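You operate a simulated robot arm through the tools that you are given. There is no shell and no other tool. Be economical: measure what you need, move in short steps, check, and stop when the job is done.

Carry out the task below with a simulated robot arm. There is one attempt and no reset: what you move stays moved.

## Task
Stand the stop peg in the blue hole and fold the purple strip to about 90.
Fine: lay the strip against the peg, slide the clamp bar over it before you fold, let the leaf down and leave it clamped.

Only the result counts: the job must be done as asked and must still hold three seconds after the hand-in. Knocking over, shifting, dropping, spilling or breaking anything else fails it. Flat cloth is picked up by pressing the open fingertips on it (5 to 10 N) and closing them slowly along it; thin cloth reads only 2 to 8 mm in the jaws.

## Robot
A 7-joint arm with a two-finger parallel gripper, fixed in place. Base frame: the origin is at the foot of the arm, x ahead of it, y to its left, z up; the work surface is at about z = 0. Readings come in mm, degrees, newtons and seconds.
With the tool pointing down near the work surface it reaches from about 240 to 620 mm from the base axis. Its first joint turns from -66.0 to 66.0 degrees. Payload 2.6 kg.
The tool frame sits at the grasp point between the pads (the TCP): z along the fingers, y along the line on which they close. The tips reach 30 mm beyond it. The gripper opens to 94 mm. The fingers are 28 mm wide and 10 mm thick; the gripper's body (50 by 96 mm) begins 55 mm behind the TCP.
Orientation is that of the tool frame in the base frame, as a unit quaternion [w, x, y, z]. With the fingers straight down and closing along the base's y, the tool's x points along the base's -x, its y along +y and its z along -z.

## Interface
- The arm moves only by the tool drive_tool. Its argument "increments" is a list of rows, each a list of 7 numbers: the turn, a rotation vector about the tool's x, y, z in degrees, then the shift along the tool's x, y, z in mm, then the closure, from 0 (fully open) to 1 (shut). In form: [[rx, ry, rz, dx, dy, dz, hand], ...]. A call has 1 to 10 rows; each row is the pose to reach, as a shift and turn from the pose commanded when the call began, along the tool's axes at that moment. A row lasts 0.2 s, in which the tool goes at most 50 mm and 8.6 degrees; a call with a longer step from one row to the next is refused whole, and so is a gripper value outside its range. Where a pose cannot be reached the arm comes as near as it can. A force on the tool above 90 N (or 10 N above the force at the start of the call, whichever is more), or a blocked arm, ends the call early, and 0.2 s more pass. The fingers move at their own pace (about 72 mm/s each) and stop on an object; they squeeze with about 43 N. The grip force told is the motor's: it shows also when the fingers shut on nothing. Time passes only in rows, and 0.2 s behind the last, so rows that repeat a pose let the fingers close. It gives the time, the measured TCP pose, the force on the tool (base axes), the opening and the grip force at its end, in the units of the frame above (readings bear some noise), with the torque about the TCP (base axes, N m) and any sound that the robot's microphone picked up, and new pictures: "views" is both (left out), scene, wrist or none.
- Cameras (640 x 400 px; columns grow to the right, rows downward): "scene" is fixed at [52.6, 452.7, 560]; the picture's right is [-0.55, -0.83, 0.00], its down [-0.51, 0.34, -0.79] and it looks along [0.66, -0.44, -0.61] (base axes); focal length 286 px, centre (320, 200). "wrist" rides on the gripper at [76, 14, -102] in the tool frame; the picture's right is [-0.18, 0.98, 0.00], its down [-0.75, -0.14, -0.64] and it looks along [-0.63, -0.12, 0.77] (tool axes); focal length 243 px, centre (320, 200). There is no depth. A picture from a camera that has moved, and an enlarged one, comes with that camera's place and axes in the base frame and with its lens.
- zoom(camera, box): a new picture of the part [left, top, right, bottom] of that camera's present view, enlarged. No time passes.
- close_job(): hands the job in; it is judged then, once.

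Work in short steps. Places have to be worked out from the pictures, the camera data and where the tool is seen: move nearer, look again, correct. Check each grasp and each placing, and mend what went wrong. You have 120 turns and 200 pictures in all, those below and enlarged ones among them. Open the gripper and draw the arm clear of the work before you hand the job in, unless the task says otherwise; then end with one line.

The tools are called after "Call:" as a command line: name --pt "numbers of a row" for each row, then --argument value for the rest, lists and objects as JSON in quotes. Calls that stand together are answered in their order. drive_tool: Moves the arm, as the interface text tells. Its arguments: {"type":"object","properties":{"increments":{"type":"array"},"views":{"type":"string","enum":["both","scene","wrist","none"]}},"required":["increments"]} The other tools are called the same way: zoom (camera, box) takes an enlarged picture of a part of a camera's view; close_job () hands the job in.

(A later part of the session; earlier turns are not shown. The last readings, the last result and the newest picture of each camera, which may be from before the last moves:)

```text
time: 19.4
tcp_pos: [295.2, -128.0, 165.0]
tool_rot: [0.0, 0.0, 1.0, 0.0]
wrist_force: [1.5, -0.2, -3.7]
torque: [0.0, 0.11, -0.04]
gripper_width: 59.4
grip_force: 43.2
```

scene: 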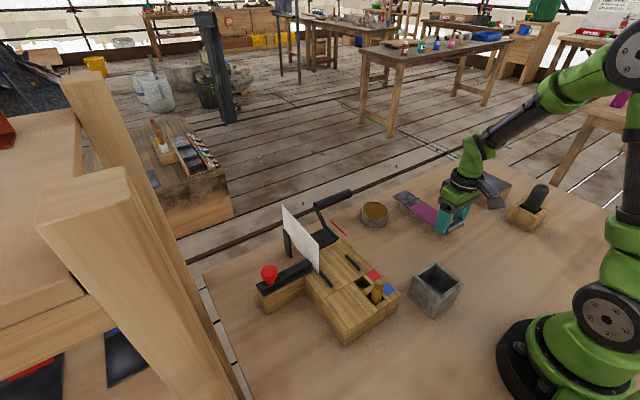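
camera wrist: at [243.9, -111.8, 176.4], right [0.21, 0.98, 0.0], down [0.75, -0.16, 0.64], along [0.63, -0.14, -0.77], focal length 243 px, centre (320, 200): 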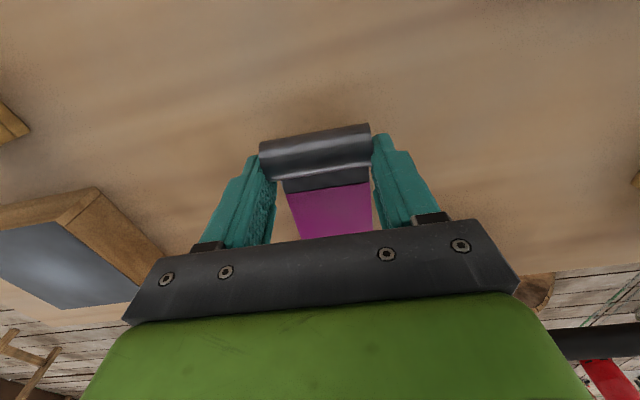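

Now I carry it across to y=200 above the bed at x≈306.

Call:
drive_tool --pt "0 0 0 0 45 0 0.8" --pt "0 0 0 0 92 0 0.8" --pt "0 0 0 0 140 0 0.8" --pt "0 0 0 0 188 0 0.8" --pt "0 0 0 0 235 0 0.8" --pt "0 0 0 -5 280 0 0.8" --pt "0 0 0 -11 315 0 0.8" --pt "0 0 0 -11 328 0 0.8" --pt "0 0 0 -11 328 0 0.8" --views "both"

Call:
zoom --camera "scene" --box '[260, 180, 400, 320]'

Call:
zoom --camera "wrist" --box '[220, 60, 420, 240]'

```text
time: 21.4
tcp_pos: [306.8, 200.3, 165.9]
tool_rot: [0.0, 0.0, 1.0, -0.001]
wrist_force: [0.4, -0.1, -2.9]
torque: [-0.05, 0.14, 0.0]
gripper_width: 59.5
grip_force: 42.8
camera wrist: at [230.1, 216.0, 267.2], right [0.18, 0.98, 0.0], down [0.75, -0.14, 0.64], along [0.63, -0.12, -0.77], focal length 243 px, centre (320, 200)
```

scene: 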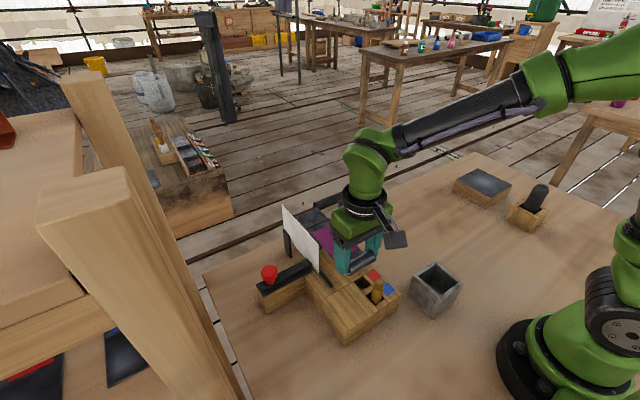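
wrist: 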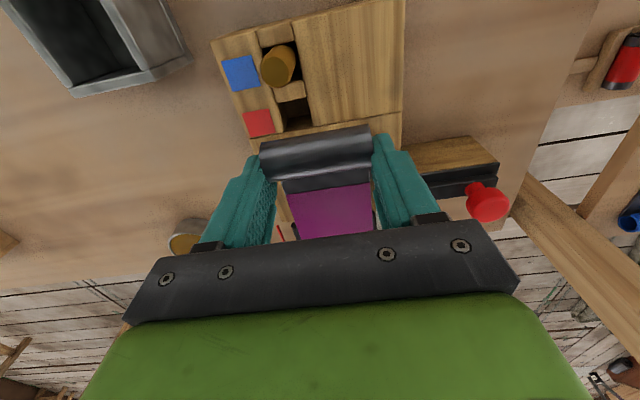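

```text
2.86 times, centred on (330, 250) of scene
camera zoom: at [52.6, 452.7, 560.0], right [-0.55, -0.83, 0.0], down [-0.51, 0.34, -0.79], along [0.66, -0.44, -0.61], focal length 817 px, centre (291, 57)
```

zoom: 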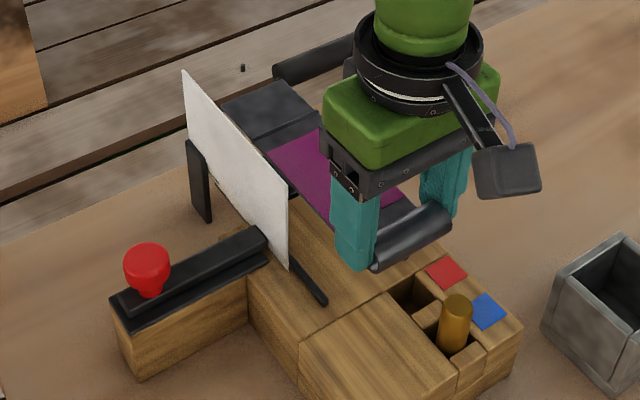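

```text
2.22 times, centred on (320, 150) of wrist
camera zoom: at [230.1, 216.0, 267.2], right [0.18, 0.98, 0.0], down [0.75, -0.14, 0.64], along [0.63, -0.12, -0.77], focal length 539 px, centre (320, 311)
```

zoom: 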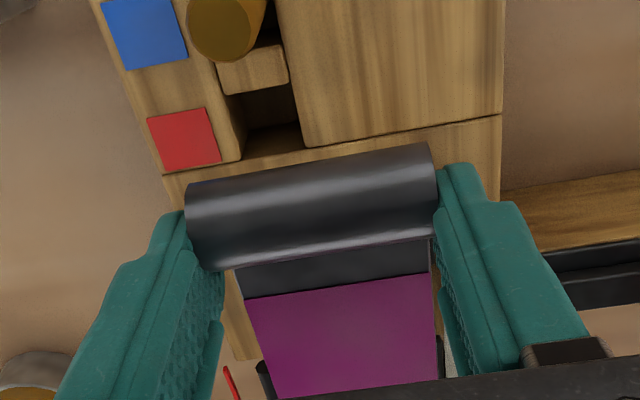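

Lined up over the bed. I lower it to about 10 mm above.

Call:
drive_tool --pt "0 0 0 0 0 20 0.8" --pt "0 0 0 0 0 40 0.8" --pt "0 0 0 0 0 54 0.8" --pt "0 0 0 0 0 60 0.8" --views "both"

Call:
zoom --camera "scene" --box '[270, 190, 390, 310]'

Call:
zoom --camera "wrist" --box '[220, 60, 420, 240]'

```text
time: 22.4
tcp_pos: [306.2, 199.7, 104.8]
tool_rot: [0.0, 0.0, 1.0, 0.0]
wrist_force: [-0.4, -0.4, -3.1]
torque: [-0.04, 0.12, 0.03]
gripper_width: 59.4
grip_force: 43.0
camera wrist: at [229.4, 215.3, 207.2], right [0.18, 0.98, 0.0], down [0.75, -0.14, 0.64], along [0.63, -0.12, -0.77], focal length 243 px, centre (320, 200)
```

scene: 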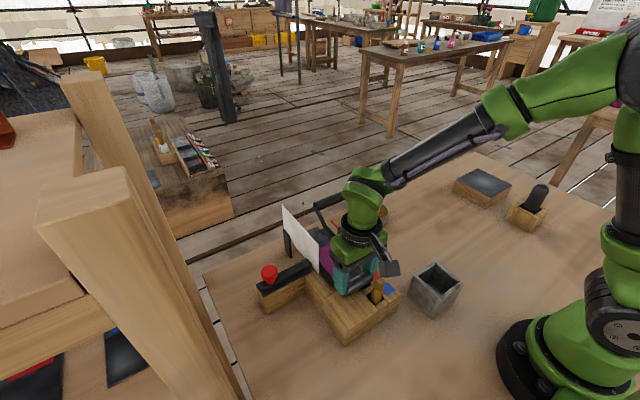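
wrist: 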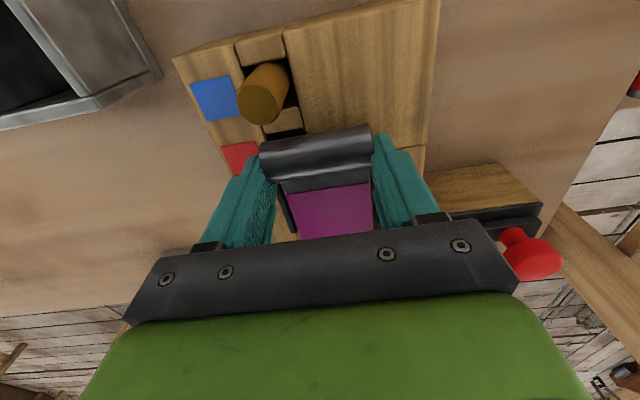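

```text
3.33 times, centred on (330, 250) of scene
camera zoom: at [52.6, 452.7, 560.0], right [-0.55, -0.83, 0.0], down [-0.51, 0.34, -0.79], along [0.66, -0.44, -0.61], focal length 953 px, centre (287, 33)
```

zoom: 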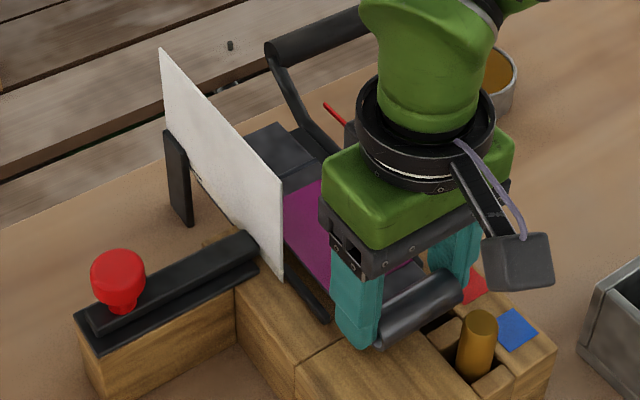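

```text
2.22 times, centred on (320, 150) of wrist
camera zoom: at [229.4, 215.3, 207.2], right [0.18, 0.98, 0.0], down [0.75, -0.14, 0.64], along [0.63, -0.12, -0.77], focal length 539 px, centre (320, 311)
```

zoom: 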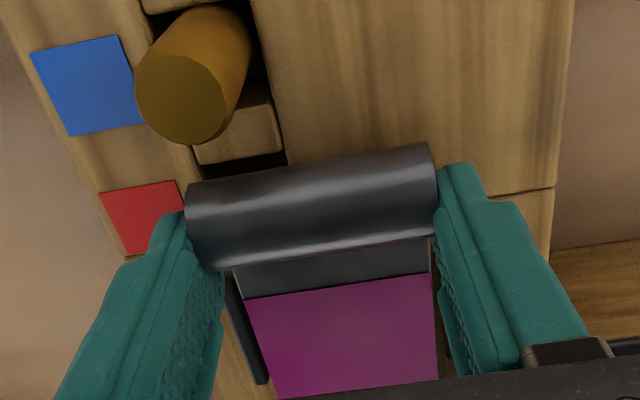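

The strip sits between the rails with clearance. I lower it to contact in small steps.

Call:
drive_tool --pt "0 0 0 0 0 3 0.8" --pt "0 0 0 0 0 6 0.8" --pt "0 0 0 0 0 8 0.8" --pt "0 0 0 0 0 10 0.8" --pt "0 0 0 0 0 11.5 0.8" --views "none"

Call:
zoom --camera "scene" --box '[270, 190, 390, 310]'

```text
time: 23.6
tcp_pos: [306.6, 199.5, 94.2]
tool_rot: [0.001, 0.0, 1.0, -0.001]
wrist_force: [-2.9, -1.4, 7.0]
torque: [-0.28, -0.39, -0.12]
gripper_width: 59.5
grip_force: 43.2
```

```text
3.33 times, centred on (330, 250) of scene
camera zoom: at [52.6, 452.6, 560.0], right [-0.55, -0.83, 0.0], down [-0.51, 0.34, -0.79], along [0.66, -0.44, -0.61], focal length 953 px, centre (287, 33)
```

zoom: 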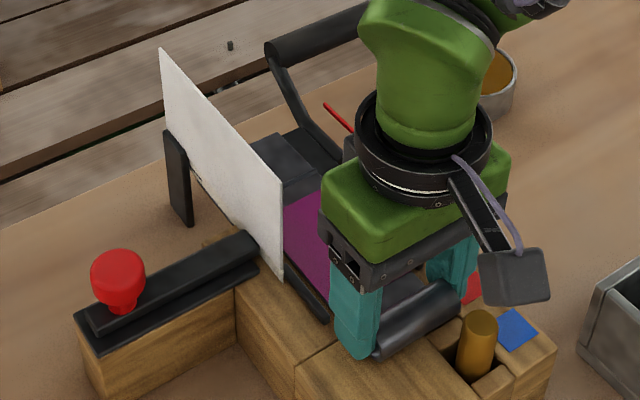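

The strip rests on the bed, with the force up about 10 N. I ease off and slide it toward the peg until contact shows.

Call:
drive_tool --pt "0 0 0 0 0 -1 0.8" --pt "0 0 0 3 0 -1 0.8" --pt "0 0 0 5 0 -1 0.8" --pt "0 0 0 7 0 -1 0.8" --pt "0 0 0 8 0 -1 0.8" --views "wrist"

Call:
zoom --camera "wrist" --box '[220, 60, 380, 200]'

Call:
zoom --camera "scene" --box '[320, 240, 400, 320]'

```text
time: 24.8
tcp_pos: [298.2, 198.1, 95.1]
tool_rot: [0.001, 0.0, 1.0, 0.0]
wrist_force: [0.4, 0.8, -1.7]
torque: [0.06, -0.02, 0.02]
gripper_width: 59.3
grip_force: 43.5
camera wrist: at [221.4, 215.1, 196.2], right [0.18, 0.98, 0.0], down [0.75, -0.14, 0.64], along [0.63, -0.12, -0.77], focal length 243 px, centre (320, 200)
```

wrist: 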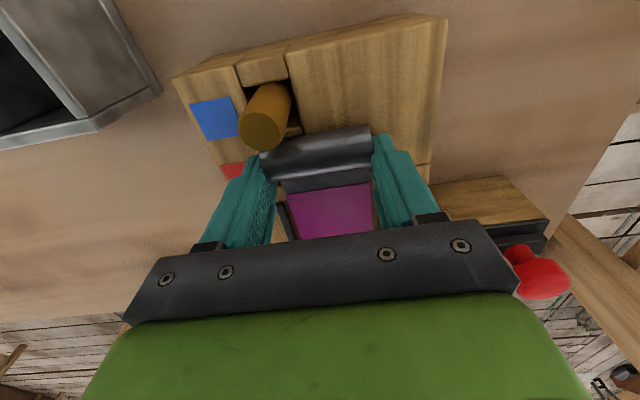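

```text
2.86 times, centred on (300, 130) of wrist
camera zoom: at [221.4, 215.1, 196.2], right [0.18, 0.98, 0.0], down [0.75, -0.14, 0.64], along [0.63, -0.12, -0.77], focal length 693 px, centre (377, 400)
```

zoom: 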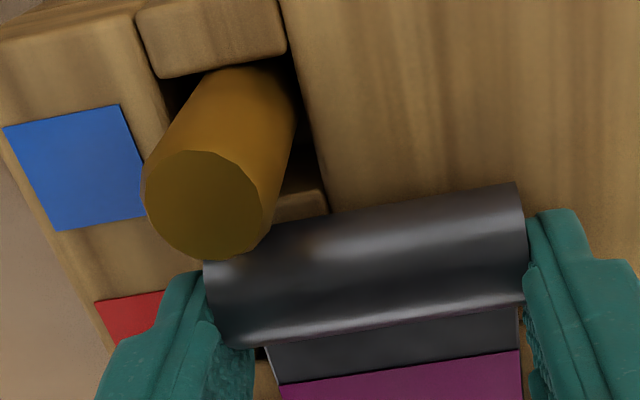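

```text
5.00 times, centred on (360, 280) of scene
camera zoom: at [52.6, 452.7, 560.0], right [-0.55, -0.83, 0.0], down [-0.51, 0.34, -0.79], along [0.66, -0.44, -0.61], focal length 1430 px, centre (120, -200)
```

zoom: 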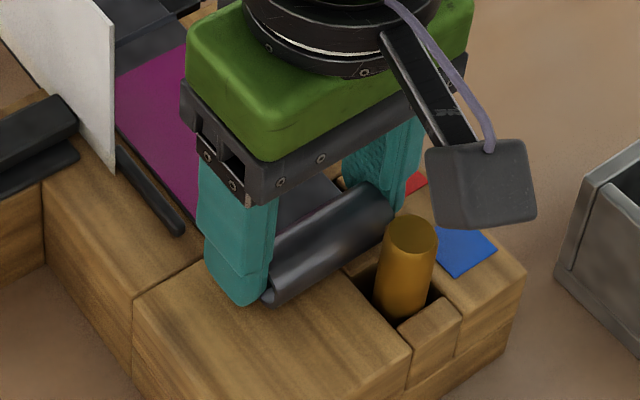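

Almost touching, with no sideways force yet. I creep on in 1 mm steps.

Call:
drive_tool --pt "0 0 0 1 0 0 0.8" --pt "0 0 0 2 0 0 0.8" --pt "0 0 0 3 0 0 0.8" --pt "0 0 0 3 0 0 0.8" --views "none"

Call:
zoom --camera "wrist" --box '[220, 60, 380, 200]'

Call:
zoom --camera "scene" --box '[320, 240, 400, 320]'

```text
time: 25.8
tcp_pos: [294.9, 199.3, 94.0]
tool_rot: [0.0, 0.0, 1.0, 0.0]
wrist_force: [0.5, 0.2, -3.2]
torque: [0.02, -0.02, 0.01]
gripper_width: 59.3
grip_force: 42.8
```

```text
2.86 times, centred on (300, 130) of wrist
camera zoom: at [218.4, 214.8, 196.3], right [0.18, 0.98, 0.0], down [0.75, -0.14, 0.64], along [0.63, -0.12, -0.77], focal length 693 px, centre (377, 400)
```

zoom: 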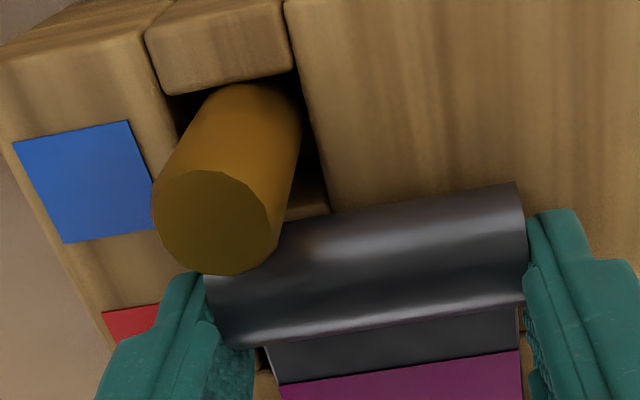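

```text
5.00 times, centred on (360, 280) of scene
camera zoom: at [52.6, 452.7, 560.0], right [-0.55, -0.83, 0.0], down [-0.51, 0.34, -0.79], along [0.66, -0.44, -0.61], focal length 1430 px, centre (120, -200)
```

zoom: 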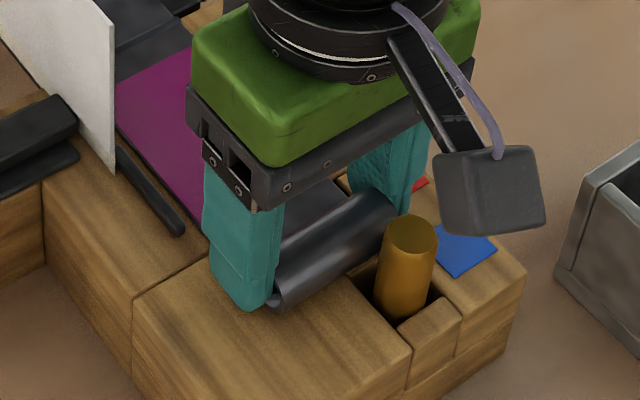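

Still no contact force, and the peg has not moved. I continue 4 mm more in half steps.

Call:
drive_tool --pt "0 0 0 1 0 0 0.8" --pt "0 0 0 2 0 0 0.8" --pt "0 0 0 3 0 0 0.8" --pt "0 0 0 4 0 0 0.8" --pt "0 0 0 4 0 0 0.8" --views "none"

Call:
zoom --camera "wrist" --box '[220, 60, 380, 200]'

Call:
zoom --camera "scene" --box '[320, 240, 400, 320]'

```text
time: 27.0
tcp_pos: [292.6, 198.8, 93.9]
tool_rot: [0.002, 0.0, 1.0, 0.001]
wrist_force: [11.2, -1.9, -4.4]
torque: [-0.03, -0.25, 0.27]
gripper_width: 59.6
grip_force: 42.9
```

```text
2.86 times, centred on (300, 130) of wrist
camera zoom: at [215.2, 215.1, 196.6], right [0.18, 0.98, 0.0], down [0.75, -0.14, 0.64], along [0.63, -0.12, -0.76], focal length 693 px, centre (377, 400)
```

zoom: 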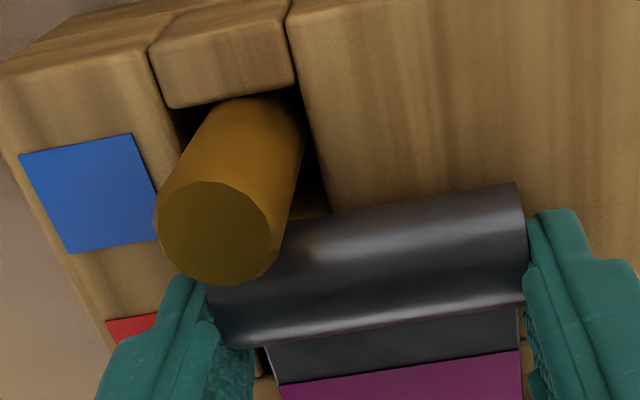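

```text
5.00 times, centred on (360, 280) of scene
camera zoom: at [52.6, 452.7, 560.0], right [-0.55, -0.83, 0.0], down [-0.51, 0.34, -0.79], along [0.66, -0.44, -0.61], focal length 1430 px, centre (120, -200)
```

zoom: 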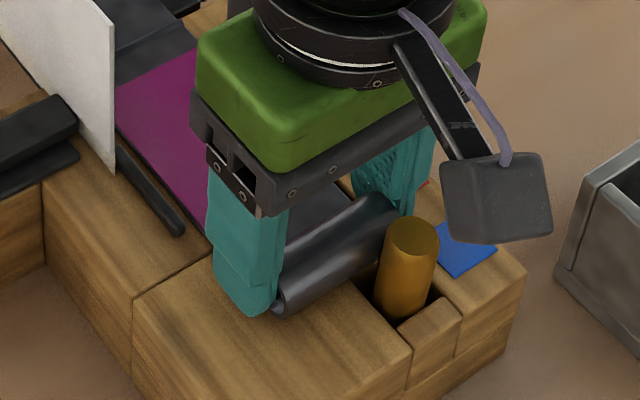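

Contact: 11 N against the peg and the peg stands firm. I relax the push, lower the strip flat and release it gently.

Call:
drive_tool --pt "0 0 0 -0.8 0 0 0.8" --pt "0 0 0 -0.8 0 1.0 0.8" --pt "0 0 0 -0.8 0 1.0 0.3" --pt "0 0 0 -0.8 0 1.0 0.2" --pt "0 0 0 -0.8 0 1.0 0.2" --views "none"

Call:
zoom --camera "wrist" --box '[220, 60, 420, 240]'

Call:
zoom --camera "scene" --box '[270, 190, 400, 320]'

```text
time: 28.2
tcp_pos: [293.2, 198.9, 92.3]
tool_rot: [0.001, 0.0, 1.0, 0.001]
wrist_force: [0.0, 1.0, 0.5]
torque: [0.01, 0.01, 0.03]
gripper_width: 75.4
grip_force: 0.0
```

```text
2.22 times, centred on (320, 150) of wrist
camera zoom: at [215.8, 215.0, 195.6], right [0.18, 0.98, 0.0], down [0.75, -0.14, 0.64], along [0.63, -0.12, -0.77], focal length 539 px, centre (320, 311)
```

zoom: 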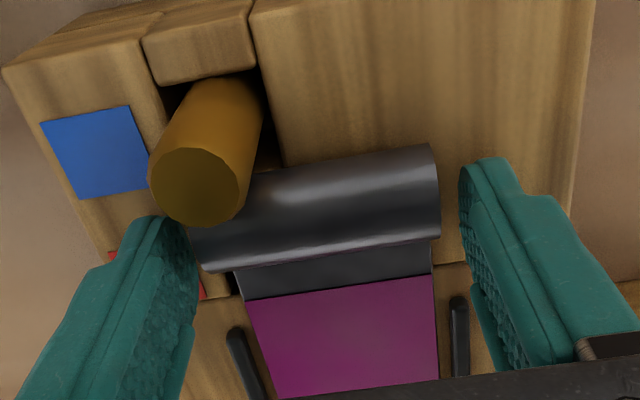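

```text
3.08 times, centred on (335, 255) of scene
camera zoom: at [52.6, 452.7, 560.0], right [-0.55, -0.83, 0.0], down [-0.51, 0.34, -0.79], along [0.66, -0.44, -0.61], focal length 880 px, centre (274, 31)
```

zoom: 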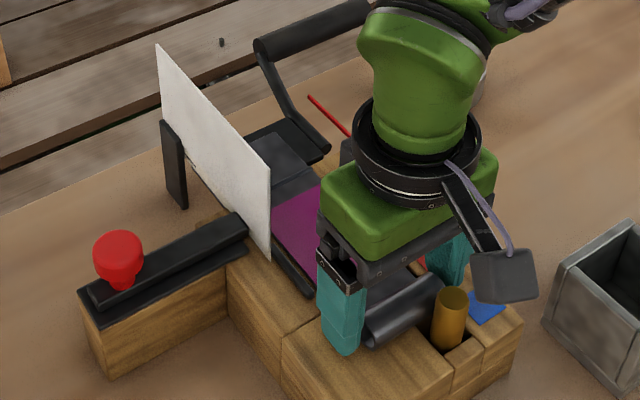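

The strip lies between the rails with its curl touching the peg. I rise straight up and view the whole rig, including the knob and the clamp bar.

Call:
drive_tool --pt "0 0 0 0 0 -40 0.2" --pt "0 0 0 0 0 -85 0.2" --pt "0 0 0 15 15 -115 0.2" --pt "0 0 0 40 25 -130 0" --views "both"

Call:
zoom --camera "wrist" --box '[240, 80, 420, 240]'

Call:
zoom --camera "scene" --box '[250, 190, 400, 320]'

```text
time: 29.2
tcp_pos: [251.2, 223.7, 225.5]
tool_rot: [0.0, 0.0, 1.0, 0.0]
wrist_force: [-0.3, 0.1, -1.1]
torque: [-0.01, -0.01, -0.03]
gripper_width: 94.0
grip_force: 0.1
camera wrist: at [174.5, 239.7, 327.4], right [0.18, 0.98, 0.0], down [0.75, -0.14, 0.64], along [0.63, -0.12, -0.77], focal length 243 px, centre (320, 200)
```

scene: 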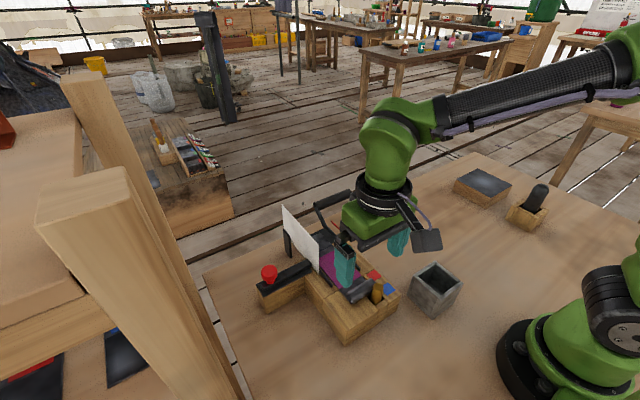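
wrist: 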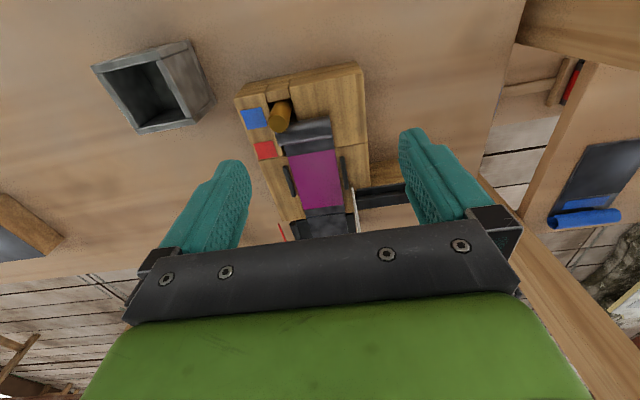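

```text
2.50 times, centred on (330, 160) of wrist
camera zoom: at [174.5, 239.7, 327.4], right [0.18, 0.98, 0.0], down [0.75, -0.14, 0.64], along [0.63, -0.12, -0.77], focal length 606 px, centre (295, 300)
```

zoom: 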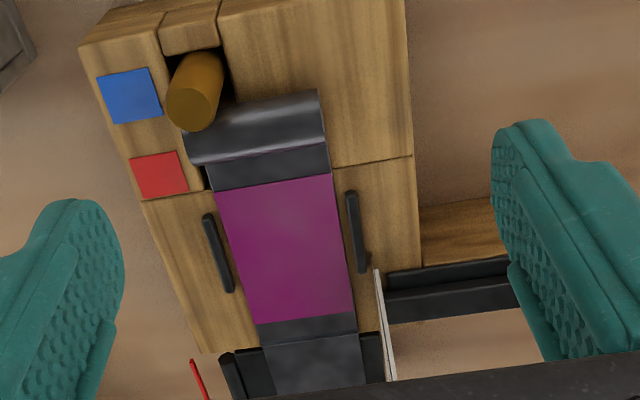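

```text
3.08 times, centred on (325, 255) of scene
camera zoom: at [52.6, 452.7, 560.0], right [-0.55, -0.83, 0.0], down [-0.51, 0.34, -0.79], along [0.66, -0.44, -0.61], focal length 880 px, centre (305, 31)
```

zoom: 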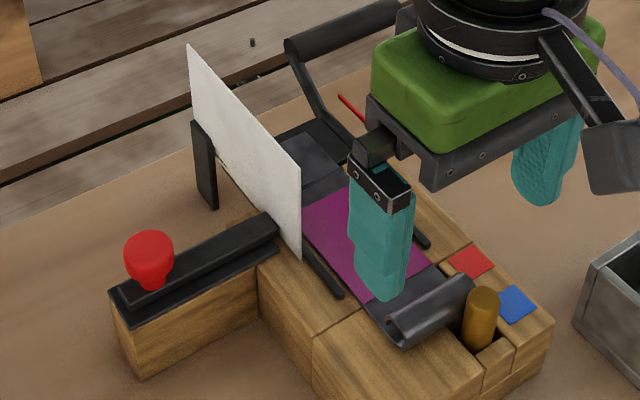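

The score line lies right at the hinge edge. The clamp bar has its knob near (404, 336, 100), and the gauge card hangs above the bar's path. I move to inspect the knob.

Call:
drive_tool --pt "0 0 0 -12 40 0 0" --pt "0 0 0 -25 80 0 0" --pt "0 0 0 -35 110 20 0" --views "wrist"

Call:
zoom --camera "wrist" --box '[220, 60, 420, 240]'

Call:
zoom --camera "scene" --box '[250, 190, 380, 310]'

```text
time: 30.0
tcp_pos: [287.9, 335.5, 204.7]
tool_rot: [0.0, 0.0, 1.0, 0.0]
wrist_force: [0.9, -0.6, 0.3]
torque: [-0.02, -0.01, 0.0]
gripper_width: 93.9
grip_force: 0.1
camera wrist: at [210.3, 350.9, 306.7], right [0.18, 0.98, 0.0], down [0.75, -0.14, 0.64], along [0.63, -0.12, -0.77], focal length 243 px, centre (320, 200)
```

wrist: 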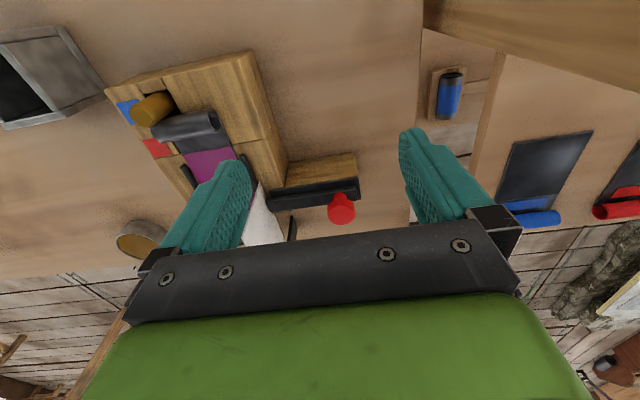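

```text
2.22 times, centred on (320, 150) of wrist
camera zoom: at [210.3, 350.9, 306.7], right [0.18, 0.98, 0.0], down [0.75, -0.14, 0.64], along [0.63, -0.12, -0.77], focal length 539 px, centre (320, 311)
```

zoom: 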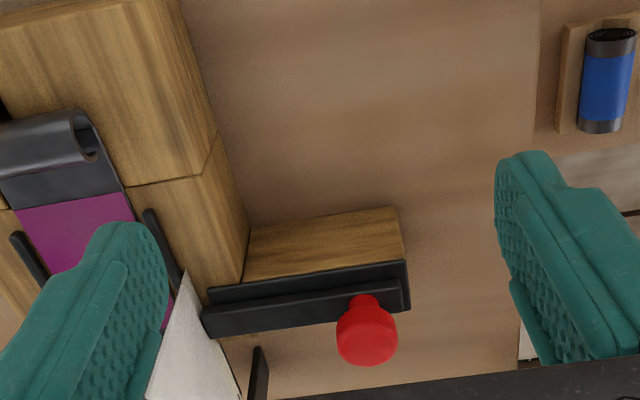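

```text
3.33 times, centred on (315, 250) of scene
camera zoom: at [52.6, 452.6, 560.0], right [-0.55, -0.83, 0.0], down [-0.51, 0.34, -0.79], along [0.66, -0.44, -0.61], focal length 953 px, centre (337, 33)
```

zoom: 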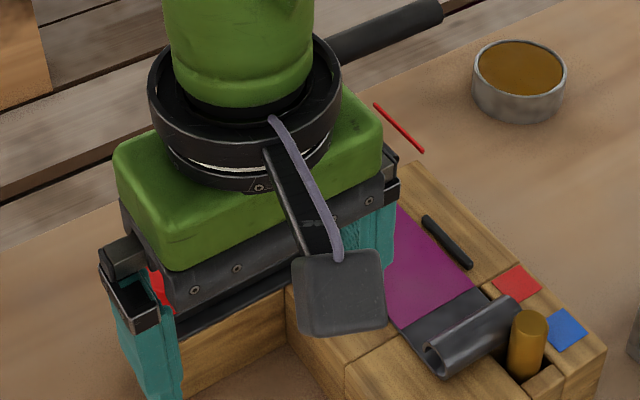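

The knob is at about (399, 339), head radius 15 and top z≈110; the bar spans y 247–363. The card hangs in the way of fingers on the knob's inner side, so I will push the knob from its +y side with the closed fingers. First I position behind it.

Call:
drive_tool --pt "0 0 0 -35 14 5 1" --pt "0 0 0 -70 28 10 1" --pt "0 0 0 -105 40 20 1" --pt "0 0 0 -111 42 35 1" --pt "0 0 0 -111 42 65 1" --pt "0 0 0 -111 42 92 1" --views "both"

Call:
zoom --camera "scene" --box '[220, 180, 360, 310]'

Call:
zoom --camera "wrist" --box '[180, 60, 400, 240]'

```text
time: 31.4
tcp_pos: [398.6, 376.9, 108.7]
tool_rot: [0.0, 0.0, 1.0, 0.0]
wrist_force: [0.1, -0.6, 0.4]
torque: [0.02, 0.0, 0.03]
gripper_width: 0.0
grip_force: 32.6
camera wrist: at [321.2, 392.8, 211.8], right [0.18, 0.98, 0.0], down [0.75, -0.14, 0.64], along [0.63, -0.12, -0.77], focal length 243 px, centre (320, 200)
```

scene: 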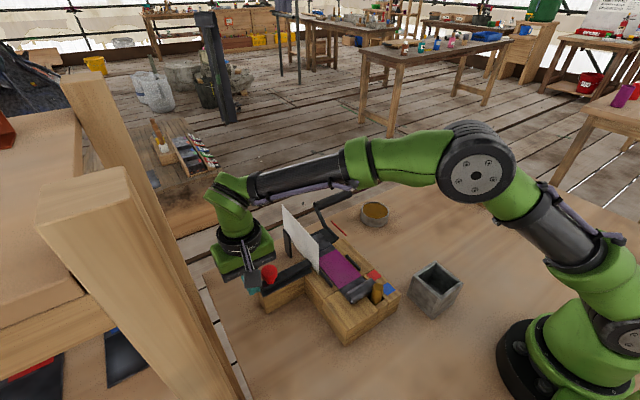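
wrist: 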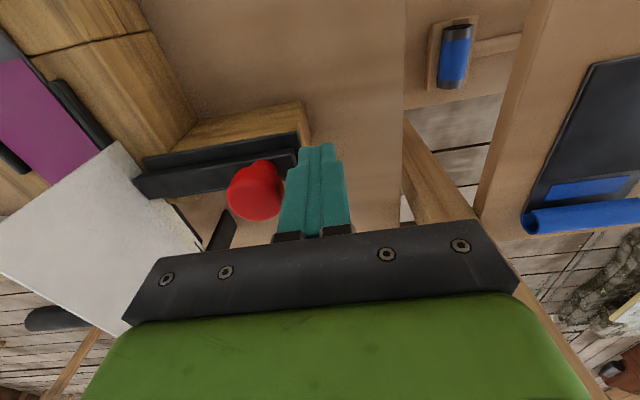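

```text
3.08 times, centred on (290, 245) of scene
camera zoom: at [52.6, 452.7, 560.0], right [-0.55, -0.83, 0.0], down [-0.51, 0.34, -0.79], along [0.66, -0.44, -0.61], focal length 880 px, centre (412, 62)
```

zoom: 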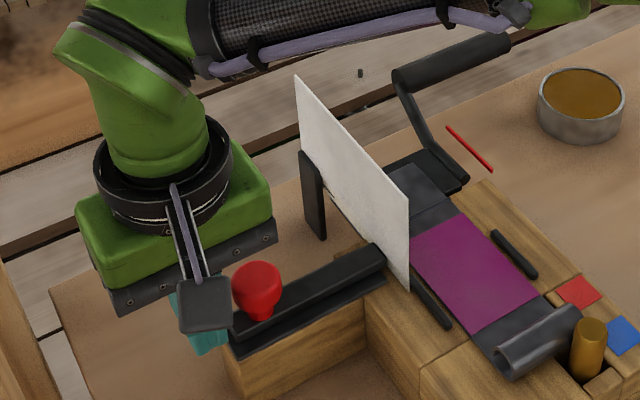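

```text
2.22 times, centred on (290, 150) of wrist
camera zoom: at [321.2, 392.8, 211.8], right [0.18, 0.98, 0.0], down [0.75, -0.14, 0.64], along [0.63, -0.12, -0.77], focal length 539 px, centre (387, 311)
```

zoom: 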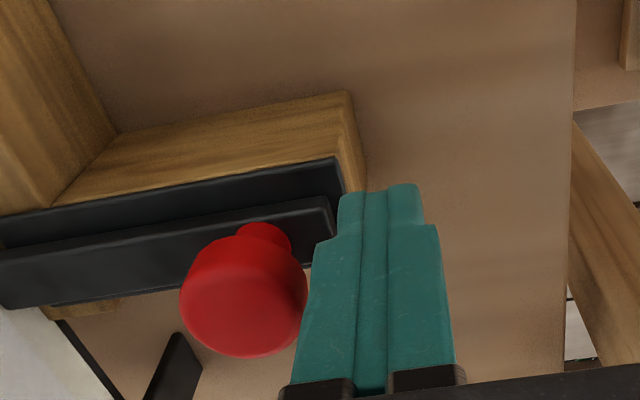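

The fingers are behind the knob, head near (397, 342). I raise 4 mm to clear the bar top and push 25 mm in -y, watching the force.

Call:
drive_tool --pt "0 0 0 0 0 -4 1" --pt "0 0 0 0 -5 -4 1" --pt "0 0 0 0 -10 -4 1" --pt "0 0 0 0 -14 -4 1" --pt "0 0 0 0 -18 -4 1" --pt "0 0 0 0 -22 -4 1" --pt "0 0 0 0 -26 -4 1" --views "both"

Call:
zoom --camera "scene" --box '[220, 180, 360, 310]'

```text
time: 33.0
tcp_pos: [398.2, 350.9, 116.1]
tool_rot: [0.0, 0.0, 1.0, 0.0]
wrist_force: [0.2, 1.5, -0.1]
torque: [0.01, 0.03, 0.01]
gripper_width: 0.0
grip_force: 32.9
camera wrist: at [321.5, 365.9, 217.6], right [0.18, 0.98, 0.0], down [0.75, -0.14, 0.64], along [0.63, -0.12, -0.77], focal length 243 px, centre (320, 200)
```

scene: 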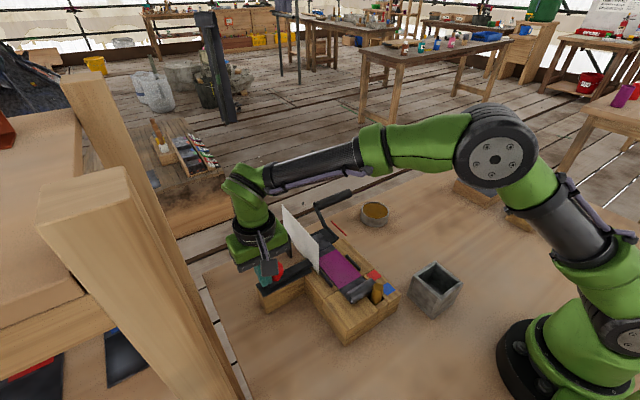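
wrist: 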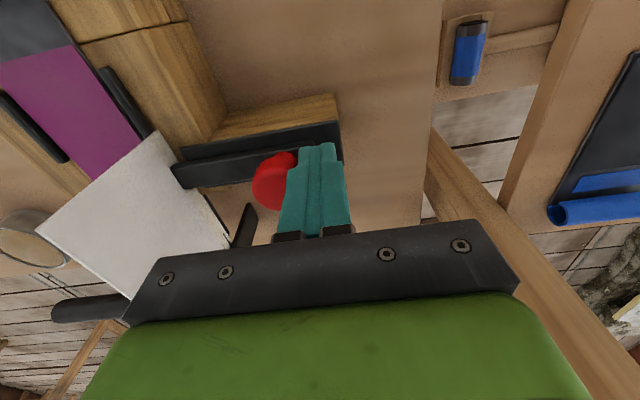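

```text
3.08 times, centred on (290, 245) of scene
camera zoom: at [52.6, 452.7, 560.0], right [-0.55, -0.83, 0.0], down [-0.51, 0.34, -0.79], along [0.66, -0.44, -0.61], focal length 880 px, centre (412, 62)
```

zoom: 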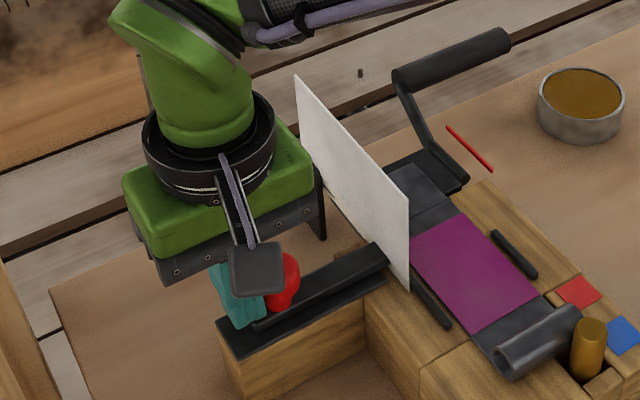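

The bar slides with only about 1.5 N. I push on another 35 mm.

Call:
drive_tool --pt "0 0 0 0 -5 0 1" --pt "0 0 0 0 -10 0 1" --pt "0 0 0 0 -15 0 1" --pt "0 0 0 0 -20 0 1" --pt "0 0 0 0 -25 0 1" --pt "0 0 0 0 -30 0 1" --pt "0 0 0 0 -35 0 1" --views "both"

Call:
zoom --camera "scene" --box '[220, 180, 360, 310]'

Call:
zoom --camera "wrist" --box '[180, 60, 400, 240]'

```text
time: 34.6
tcp_pos: [399.0, 314.7, 115.9]
tool_rot: [0.0, 0.0, 1.0, 0.001]
wrist_force: [-0.7, 0.8, 0.0]
torque: [0.01, 0.01, 0.0]
gripper_width: 0.0
grip_force: 32.8
camera wrist: at [321.5, 331.0, 217.4], right [0.18, 0.98, 0.0], down [0.75, -0.14, 0.64], along [0.63, -0.12, -0.77], focal length 243 px, centre (320, 200)
```

scene: 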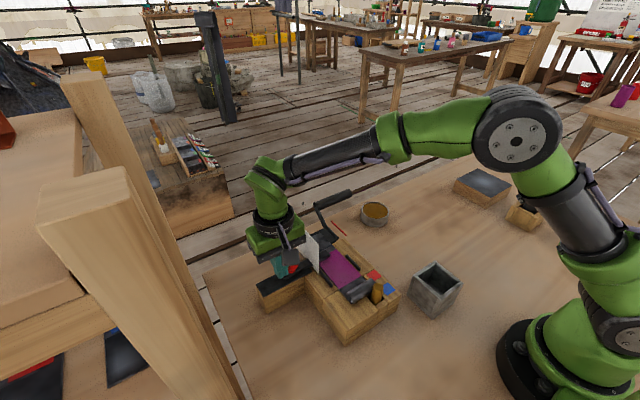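
wrist: 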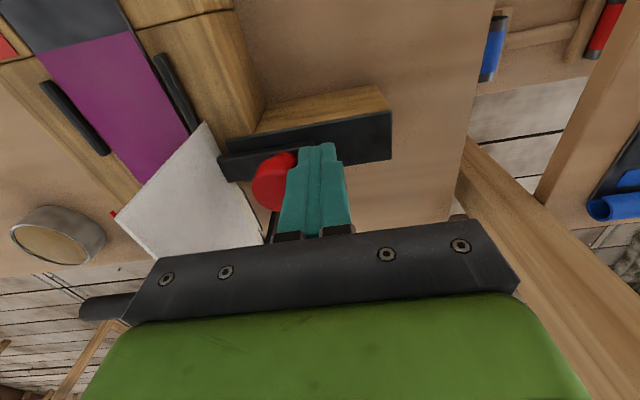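

```text
3.08 times, centred on (290, 245) of scene
camera zoom: at [52.6, 452.7, 560.0], right [-0.55, -0.83, 0.0], down [-0.51, 0.34, -0.79], along [0.66, -0.44, -0.61], focal length 880 px, centre (412, 62)
```

zoom: 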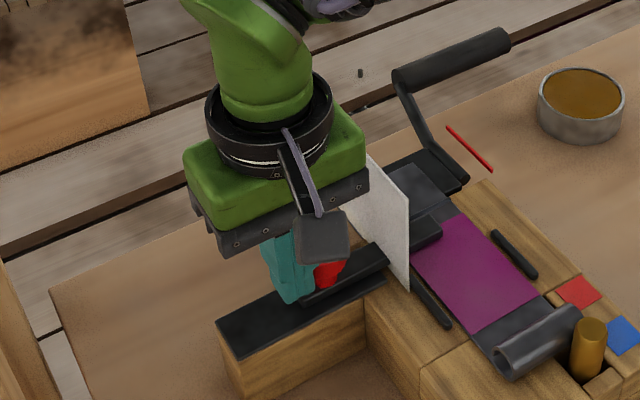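

```text
2.22 times, centred on (290, 150) of wrist
camera zoom: at [321.5, 331.0, 217.4], right [0.18, 0.98, 0.0], down [0.75, -0.14, 0.64], along [0.63, -0.12, -0.77], focal length 539 px, centre (387, 311)
```

zoom: 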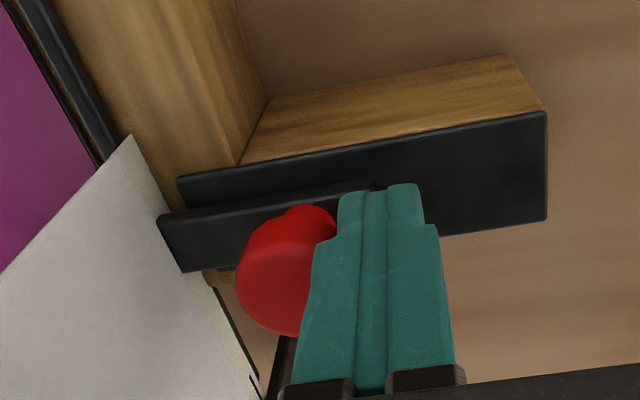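

The bar's nose has passed under the card and onto the strip. I push on in small steps, stopping early if a force builds.

Call:
drive_tool --pt "0 0 0 0 -5 0 1" --pt "0 0 0 0 -10 0 1" --pt "0 0 0 0 -14 0 1" --pt "0 0 0 0 -18 0 1" --views "both"

Call:
zoom --camera "scene" --box '[250, 190, 370, 310]'

Call:
zoom --camera "wrist" --box '[180, 60, 400, 240]'

```text
time: 35.6
tcp_pos: [398.3, 298.4, 116.1]
tool_rot: [0.001, 0.0, 1.0, 0.0]
wrist_force: [-1.6, 1.2, -1.0]
torque: [0.02, -0.03, 0.02]
gripper_width: 0.0
grip_force: 33.1
camera wrist: at [321.8, 312.8, 217.4], right [0.18, 0.98, 0.0], down [0.75, -0.14, 0.64], along [0.63, -0.12, -0.77], focal length 243 px, centre (320, 200)
```

scene: 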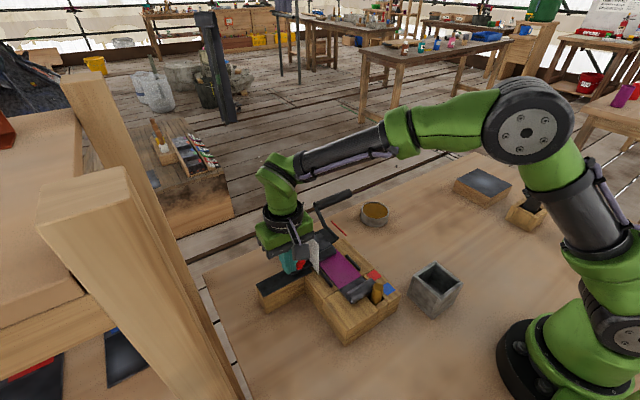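
wrist: 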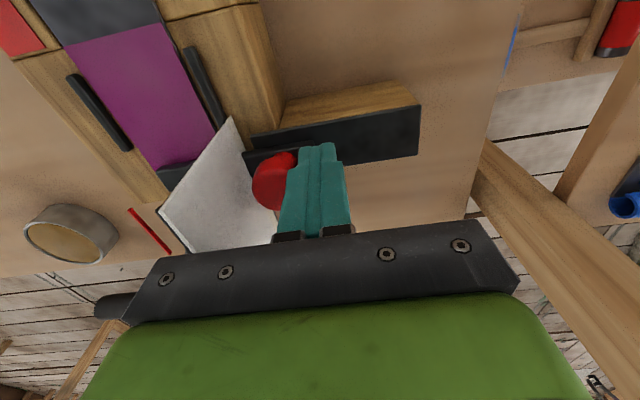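

```text
3.33 times, centred on (310, 250) of scene
camera zoom: at [52.6, 452.7, 560.0], right [-0.55, -0.83, 0.0], down [-0.51, 0.34, -0.79], along [0.66, -0.44, -0.61], focal length 953 px, centre (353, 33)
```

zoom: 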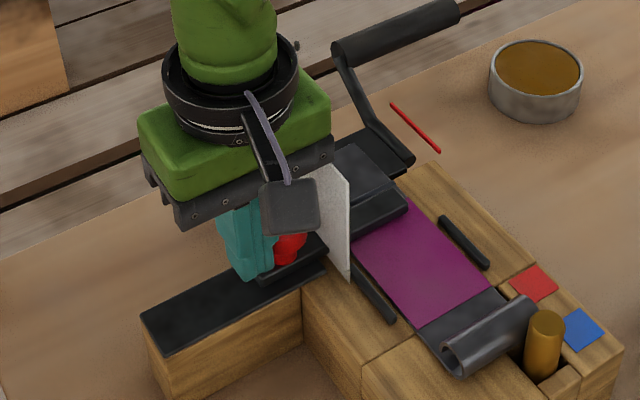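

```text
2.22 times, centred on (290, 150) of wrist
camera zoom: at [321.8, 312.8, 217.4], right [0.18, 0.98, 0.0], down [0.75, -0.14, 0.64], along [0.63, -0.12, -0.77], focal length 539 px, centre (387, 311)
```

zoom: 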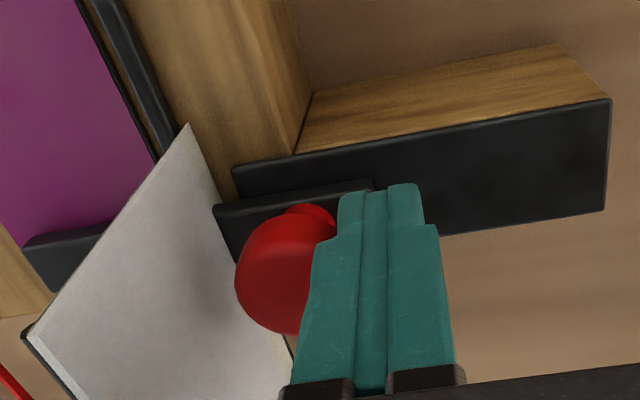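

The bar nearly spans the strip, and the knob still has about 10 mm to the card. I go on 8 mm in 2 mm steps.

Call:
drive_tool --pt "0 0 0 0 -2 0 1" --pt "0 0 0 0 -4 0 1" --pt "0 0 0 0 -6 0 1" --pt "0 0 0 0 -8 0 1" --views "none"

Call:
zoom --camera "scene" --box '[270, 200, 370, 300]'

Call:
zoom --camera "wrist" --box '[140, 60, 360, 240]'

```text
time: 36.6
tcp_pos: [398.8, 288.0, 115.4]
tool_rot: [0.0, 0.0, 1.0, 0.0]
wrist_force: [2.0, 0.4, -0.8]
torque: [0.03, 0.0, 0.03]
gripper_width: 0.0
grip_force: 32.8
```

```text
4.00 times, centred on (320, 250) of scene
camera zoom: at [52.6, 452.7, 560.0], right [-0.55, -0.83, 0.0], down [-0.51, 0.34, -0.79], along [0.66, -0.44, -0.61], focal length 1144 px, centre (320, 0)
```

zoom: 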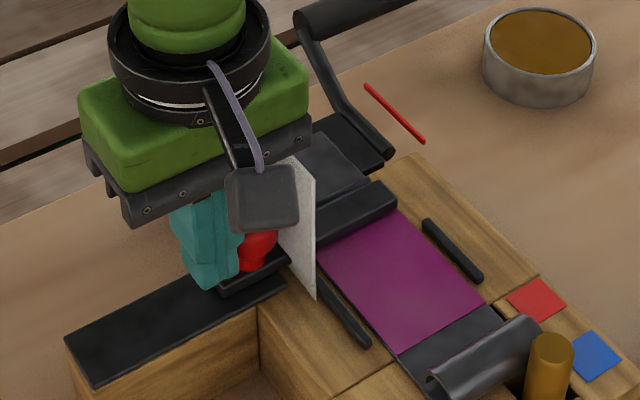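

```text
2.22 times, centred on (250, 150) of wrist
camera zoom: at [321.5, 304.7, 218.2], right [0.18, 0.98, 0.0], down [0.75, -0.14, 0.64], along [0.63, -0.12, -0.77], focal length 539 px, centre (476, 311)
```

zoom: 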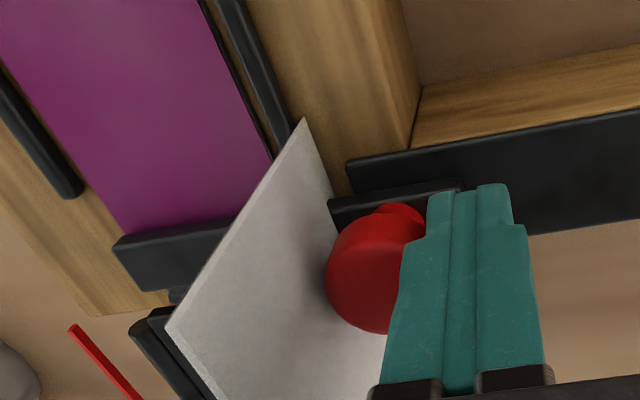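

The bar now spans the whole strip with its nose past the far edge. I feel for an end stop with 3 mm more, gently.

Call:
drive_tool --pt "0 0 0 0 -1 0 1" --pt "0 0 0 0 -2 0 1" --pt "0 0 0 0 -3 0 1" --views "none"

Call:
zoom --camera "wrist" --box '[140, 60, 360, 240]'

```text
time: 37.4
tcp_pos: [399.3, 284.7, 116.4]
tool_rot: [0.0, 0.0, 1.0, 0.001]
wrist_force: [-0.2, 2.0, 0.2]
torque: [0.04, -0.04, 0.02]
gripper_width: 0.0
grip_force: 32.7
```

```text
2.22 times, centred on (250, 150) of wrist
camera zoom: at [321.4, 301.1, 218.2], right [0.18, 0.98, 0.0], down [0.75, -0.14, 0.64], along [0.63, -0.12, -0.77], focal length 539 px, centre (476, 311)
```

zoom: 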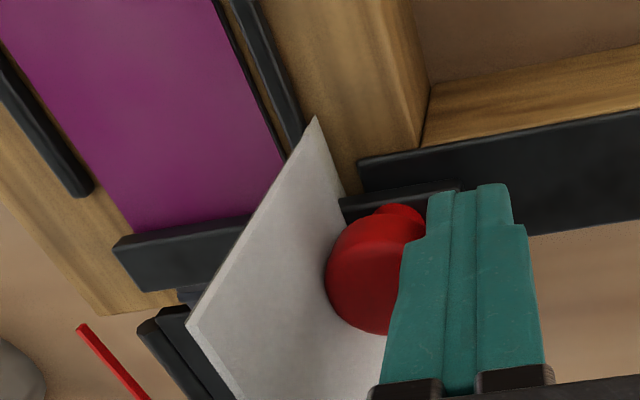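

The bar is fully across with no stop felt. I leave it there, back off, rise and travel over to the lever handle for a look.

Call:
drive_tool --pt "0 0 0 0 12 0 1" --pt "0 0 0 0 15 -40 1" --pt "0 0 0 0 15 -85 1" --pt "0 0 0 0 5 -115 1" --pt "0 0 0 0 -40 -120 0.8" --pt "0 0 0 0 -88 -120 0.5" --pt "0 0 0 0 -136 -120 0.3" --pt "0 0 0 0 -180 -120 0" --pt "0 0 0 0 -195 -120 0" --views "both"

Call:
zoom --camera "scene" --box '[250, 180, 390, 310]'

Call:
zoom --camera "wrist" --box '[220, 60, 440, 240]'

```text
time: 39.4
tcp_pos: [397.0, 90.7, 236.6]
tool_rot: [0.0, 0.0, 1.0, 0.0]
wrist_force: [-0.5, -0.1, -0.5]
torque: [0.01, -0.01, 0.0]
gripper_width: 94.2
grip_force: 0.0
camera wrist: at [319.9, 106.2, 338.5], right [0.18, 0.98, 0.0], down [0.75, -0.14, 0.64], along [0.63, -0.12, -0.77], focal length 243 px, centre (320, 200)
```

scene: 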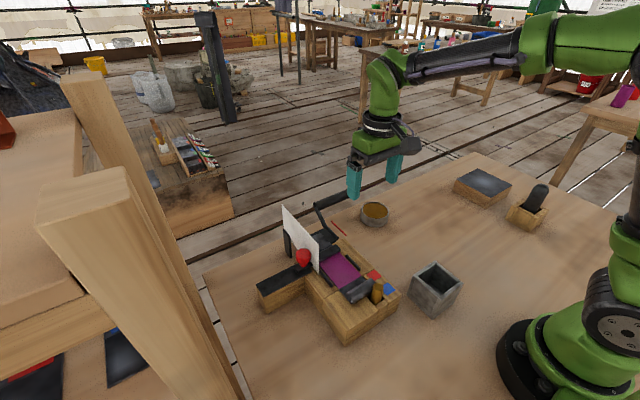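
wrist: 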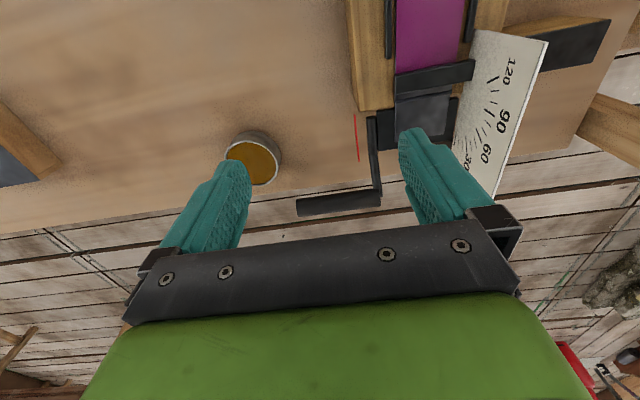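

```text
3.08 times, centred on (320, 245) of scene
camera zoom: at [52.6, 452.7, 560.0], right [-0.55, -0.83, 0.0], down [-0.51, 0.34, -0.79], along [0.66, -0.44, -0.61], focal length 880 px, centre (320, 62)
```

zoom: 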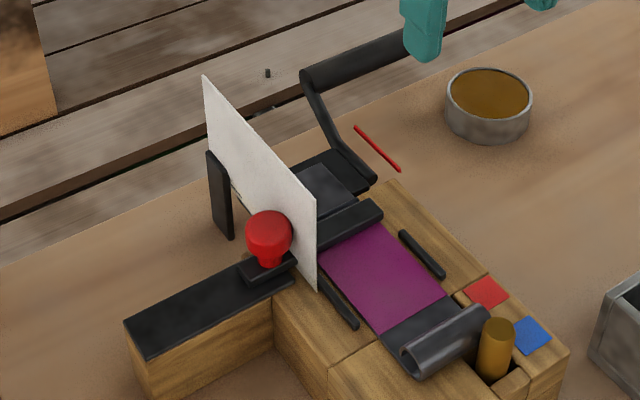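

```text
2.22 times, centred on (330, 150) of wrist
camera zoom: at [319.9, 106.2, 338.5], right [0.18, 0.98, 0.0], down [0.75, -0.14, 0.64], along [0.63, -0.12, -0.77], focal length 539 px, centre (298, 311)
```

zoom: 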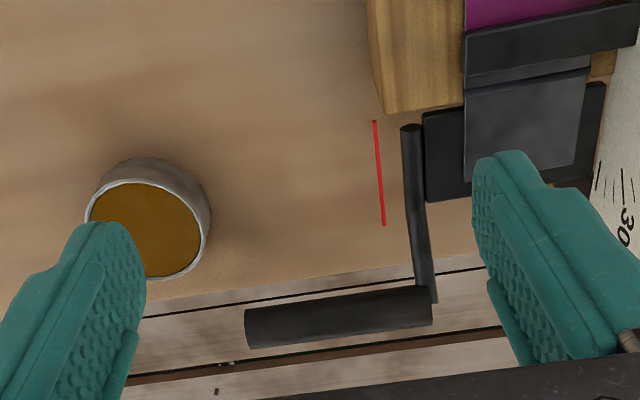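

I can see everything now: the handle is along y 36–146 at x≈527, z≈97, with hinge near (427, 61) and the card's scale readable. I turn the gripper 90° so it closes along x, with the camera on the -y side facing the scale.

Call:
drive_tool --pt "0 0 -8.5 0 0 0 0" --pt "0 0 -17 0 0 0 0" --pt "0 0 -25.5 0 0 0 0" --pt "0 0 -34 0 0 0 0" --pt "0 0 -42.5 0 0 0 0" --pt "0 0 -51 0 0 0 0" --pt "0 0 -59.5 0 0 0 0" --pt "0 0 -68 0 0 0 0" --pt "0 0 -76.5 0 0 0 0" --pt "0 0 -85 0 0 0 0" --views "none"

Call:
drive_tool --pt "0 0 -5 0 0 0 0" --pt "0 0 -5 0 0 0 0" --views "both"

```text
time: 41.6
tcp_pos: [398.5, 91.3, 234.6]
tool_rot: [0.001, -0.676, 0.737, 0.0]
wrist_force: [-0.7, -0.5, -0.4]
torque: [0.0, 0.01, 0.02]
gripper_width: 94.1
grip_force: 0.0
```

```text
time: 42.2
tcp_pos: [399.1, 89.9, 235.8]
tool_rot: [0.0, 0.708, -0.706, -0.001]
wrist_force: [0.4, -0.1, -0.1]
torque: [0.0, 0.04, -0.01]
gripper_width: 94.1
grip_force: 0.0
camera wrist: at [383.0, 16.0, 338.0], right [-0.98, 0.18, 0.0], down [0.14, 0.75, 0.64], along [0.12, 0.63, -0.77], focal length 243 px, centre (320, 200)
```

scene: 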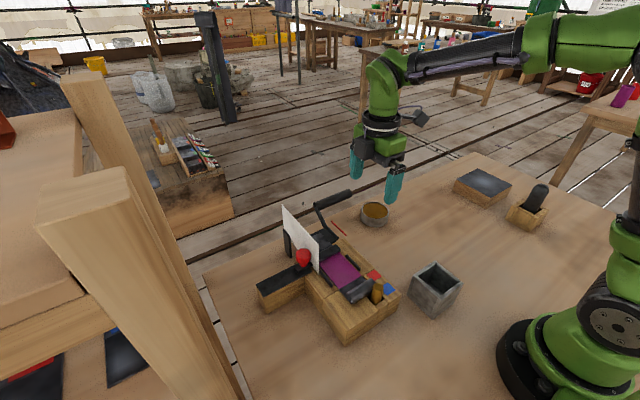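
wrist: 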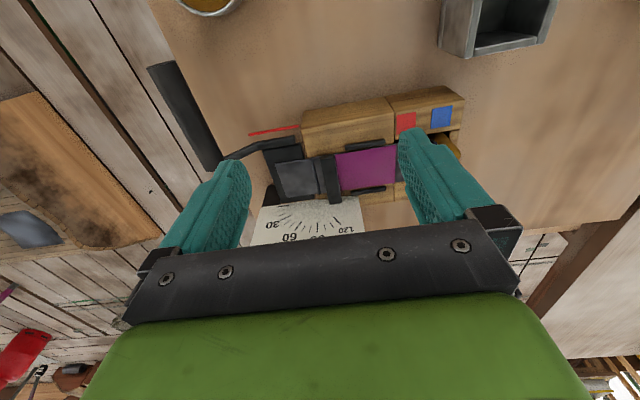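

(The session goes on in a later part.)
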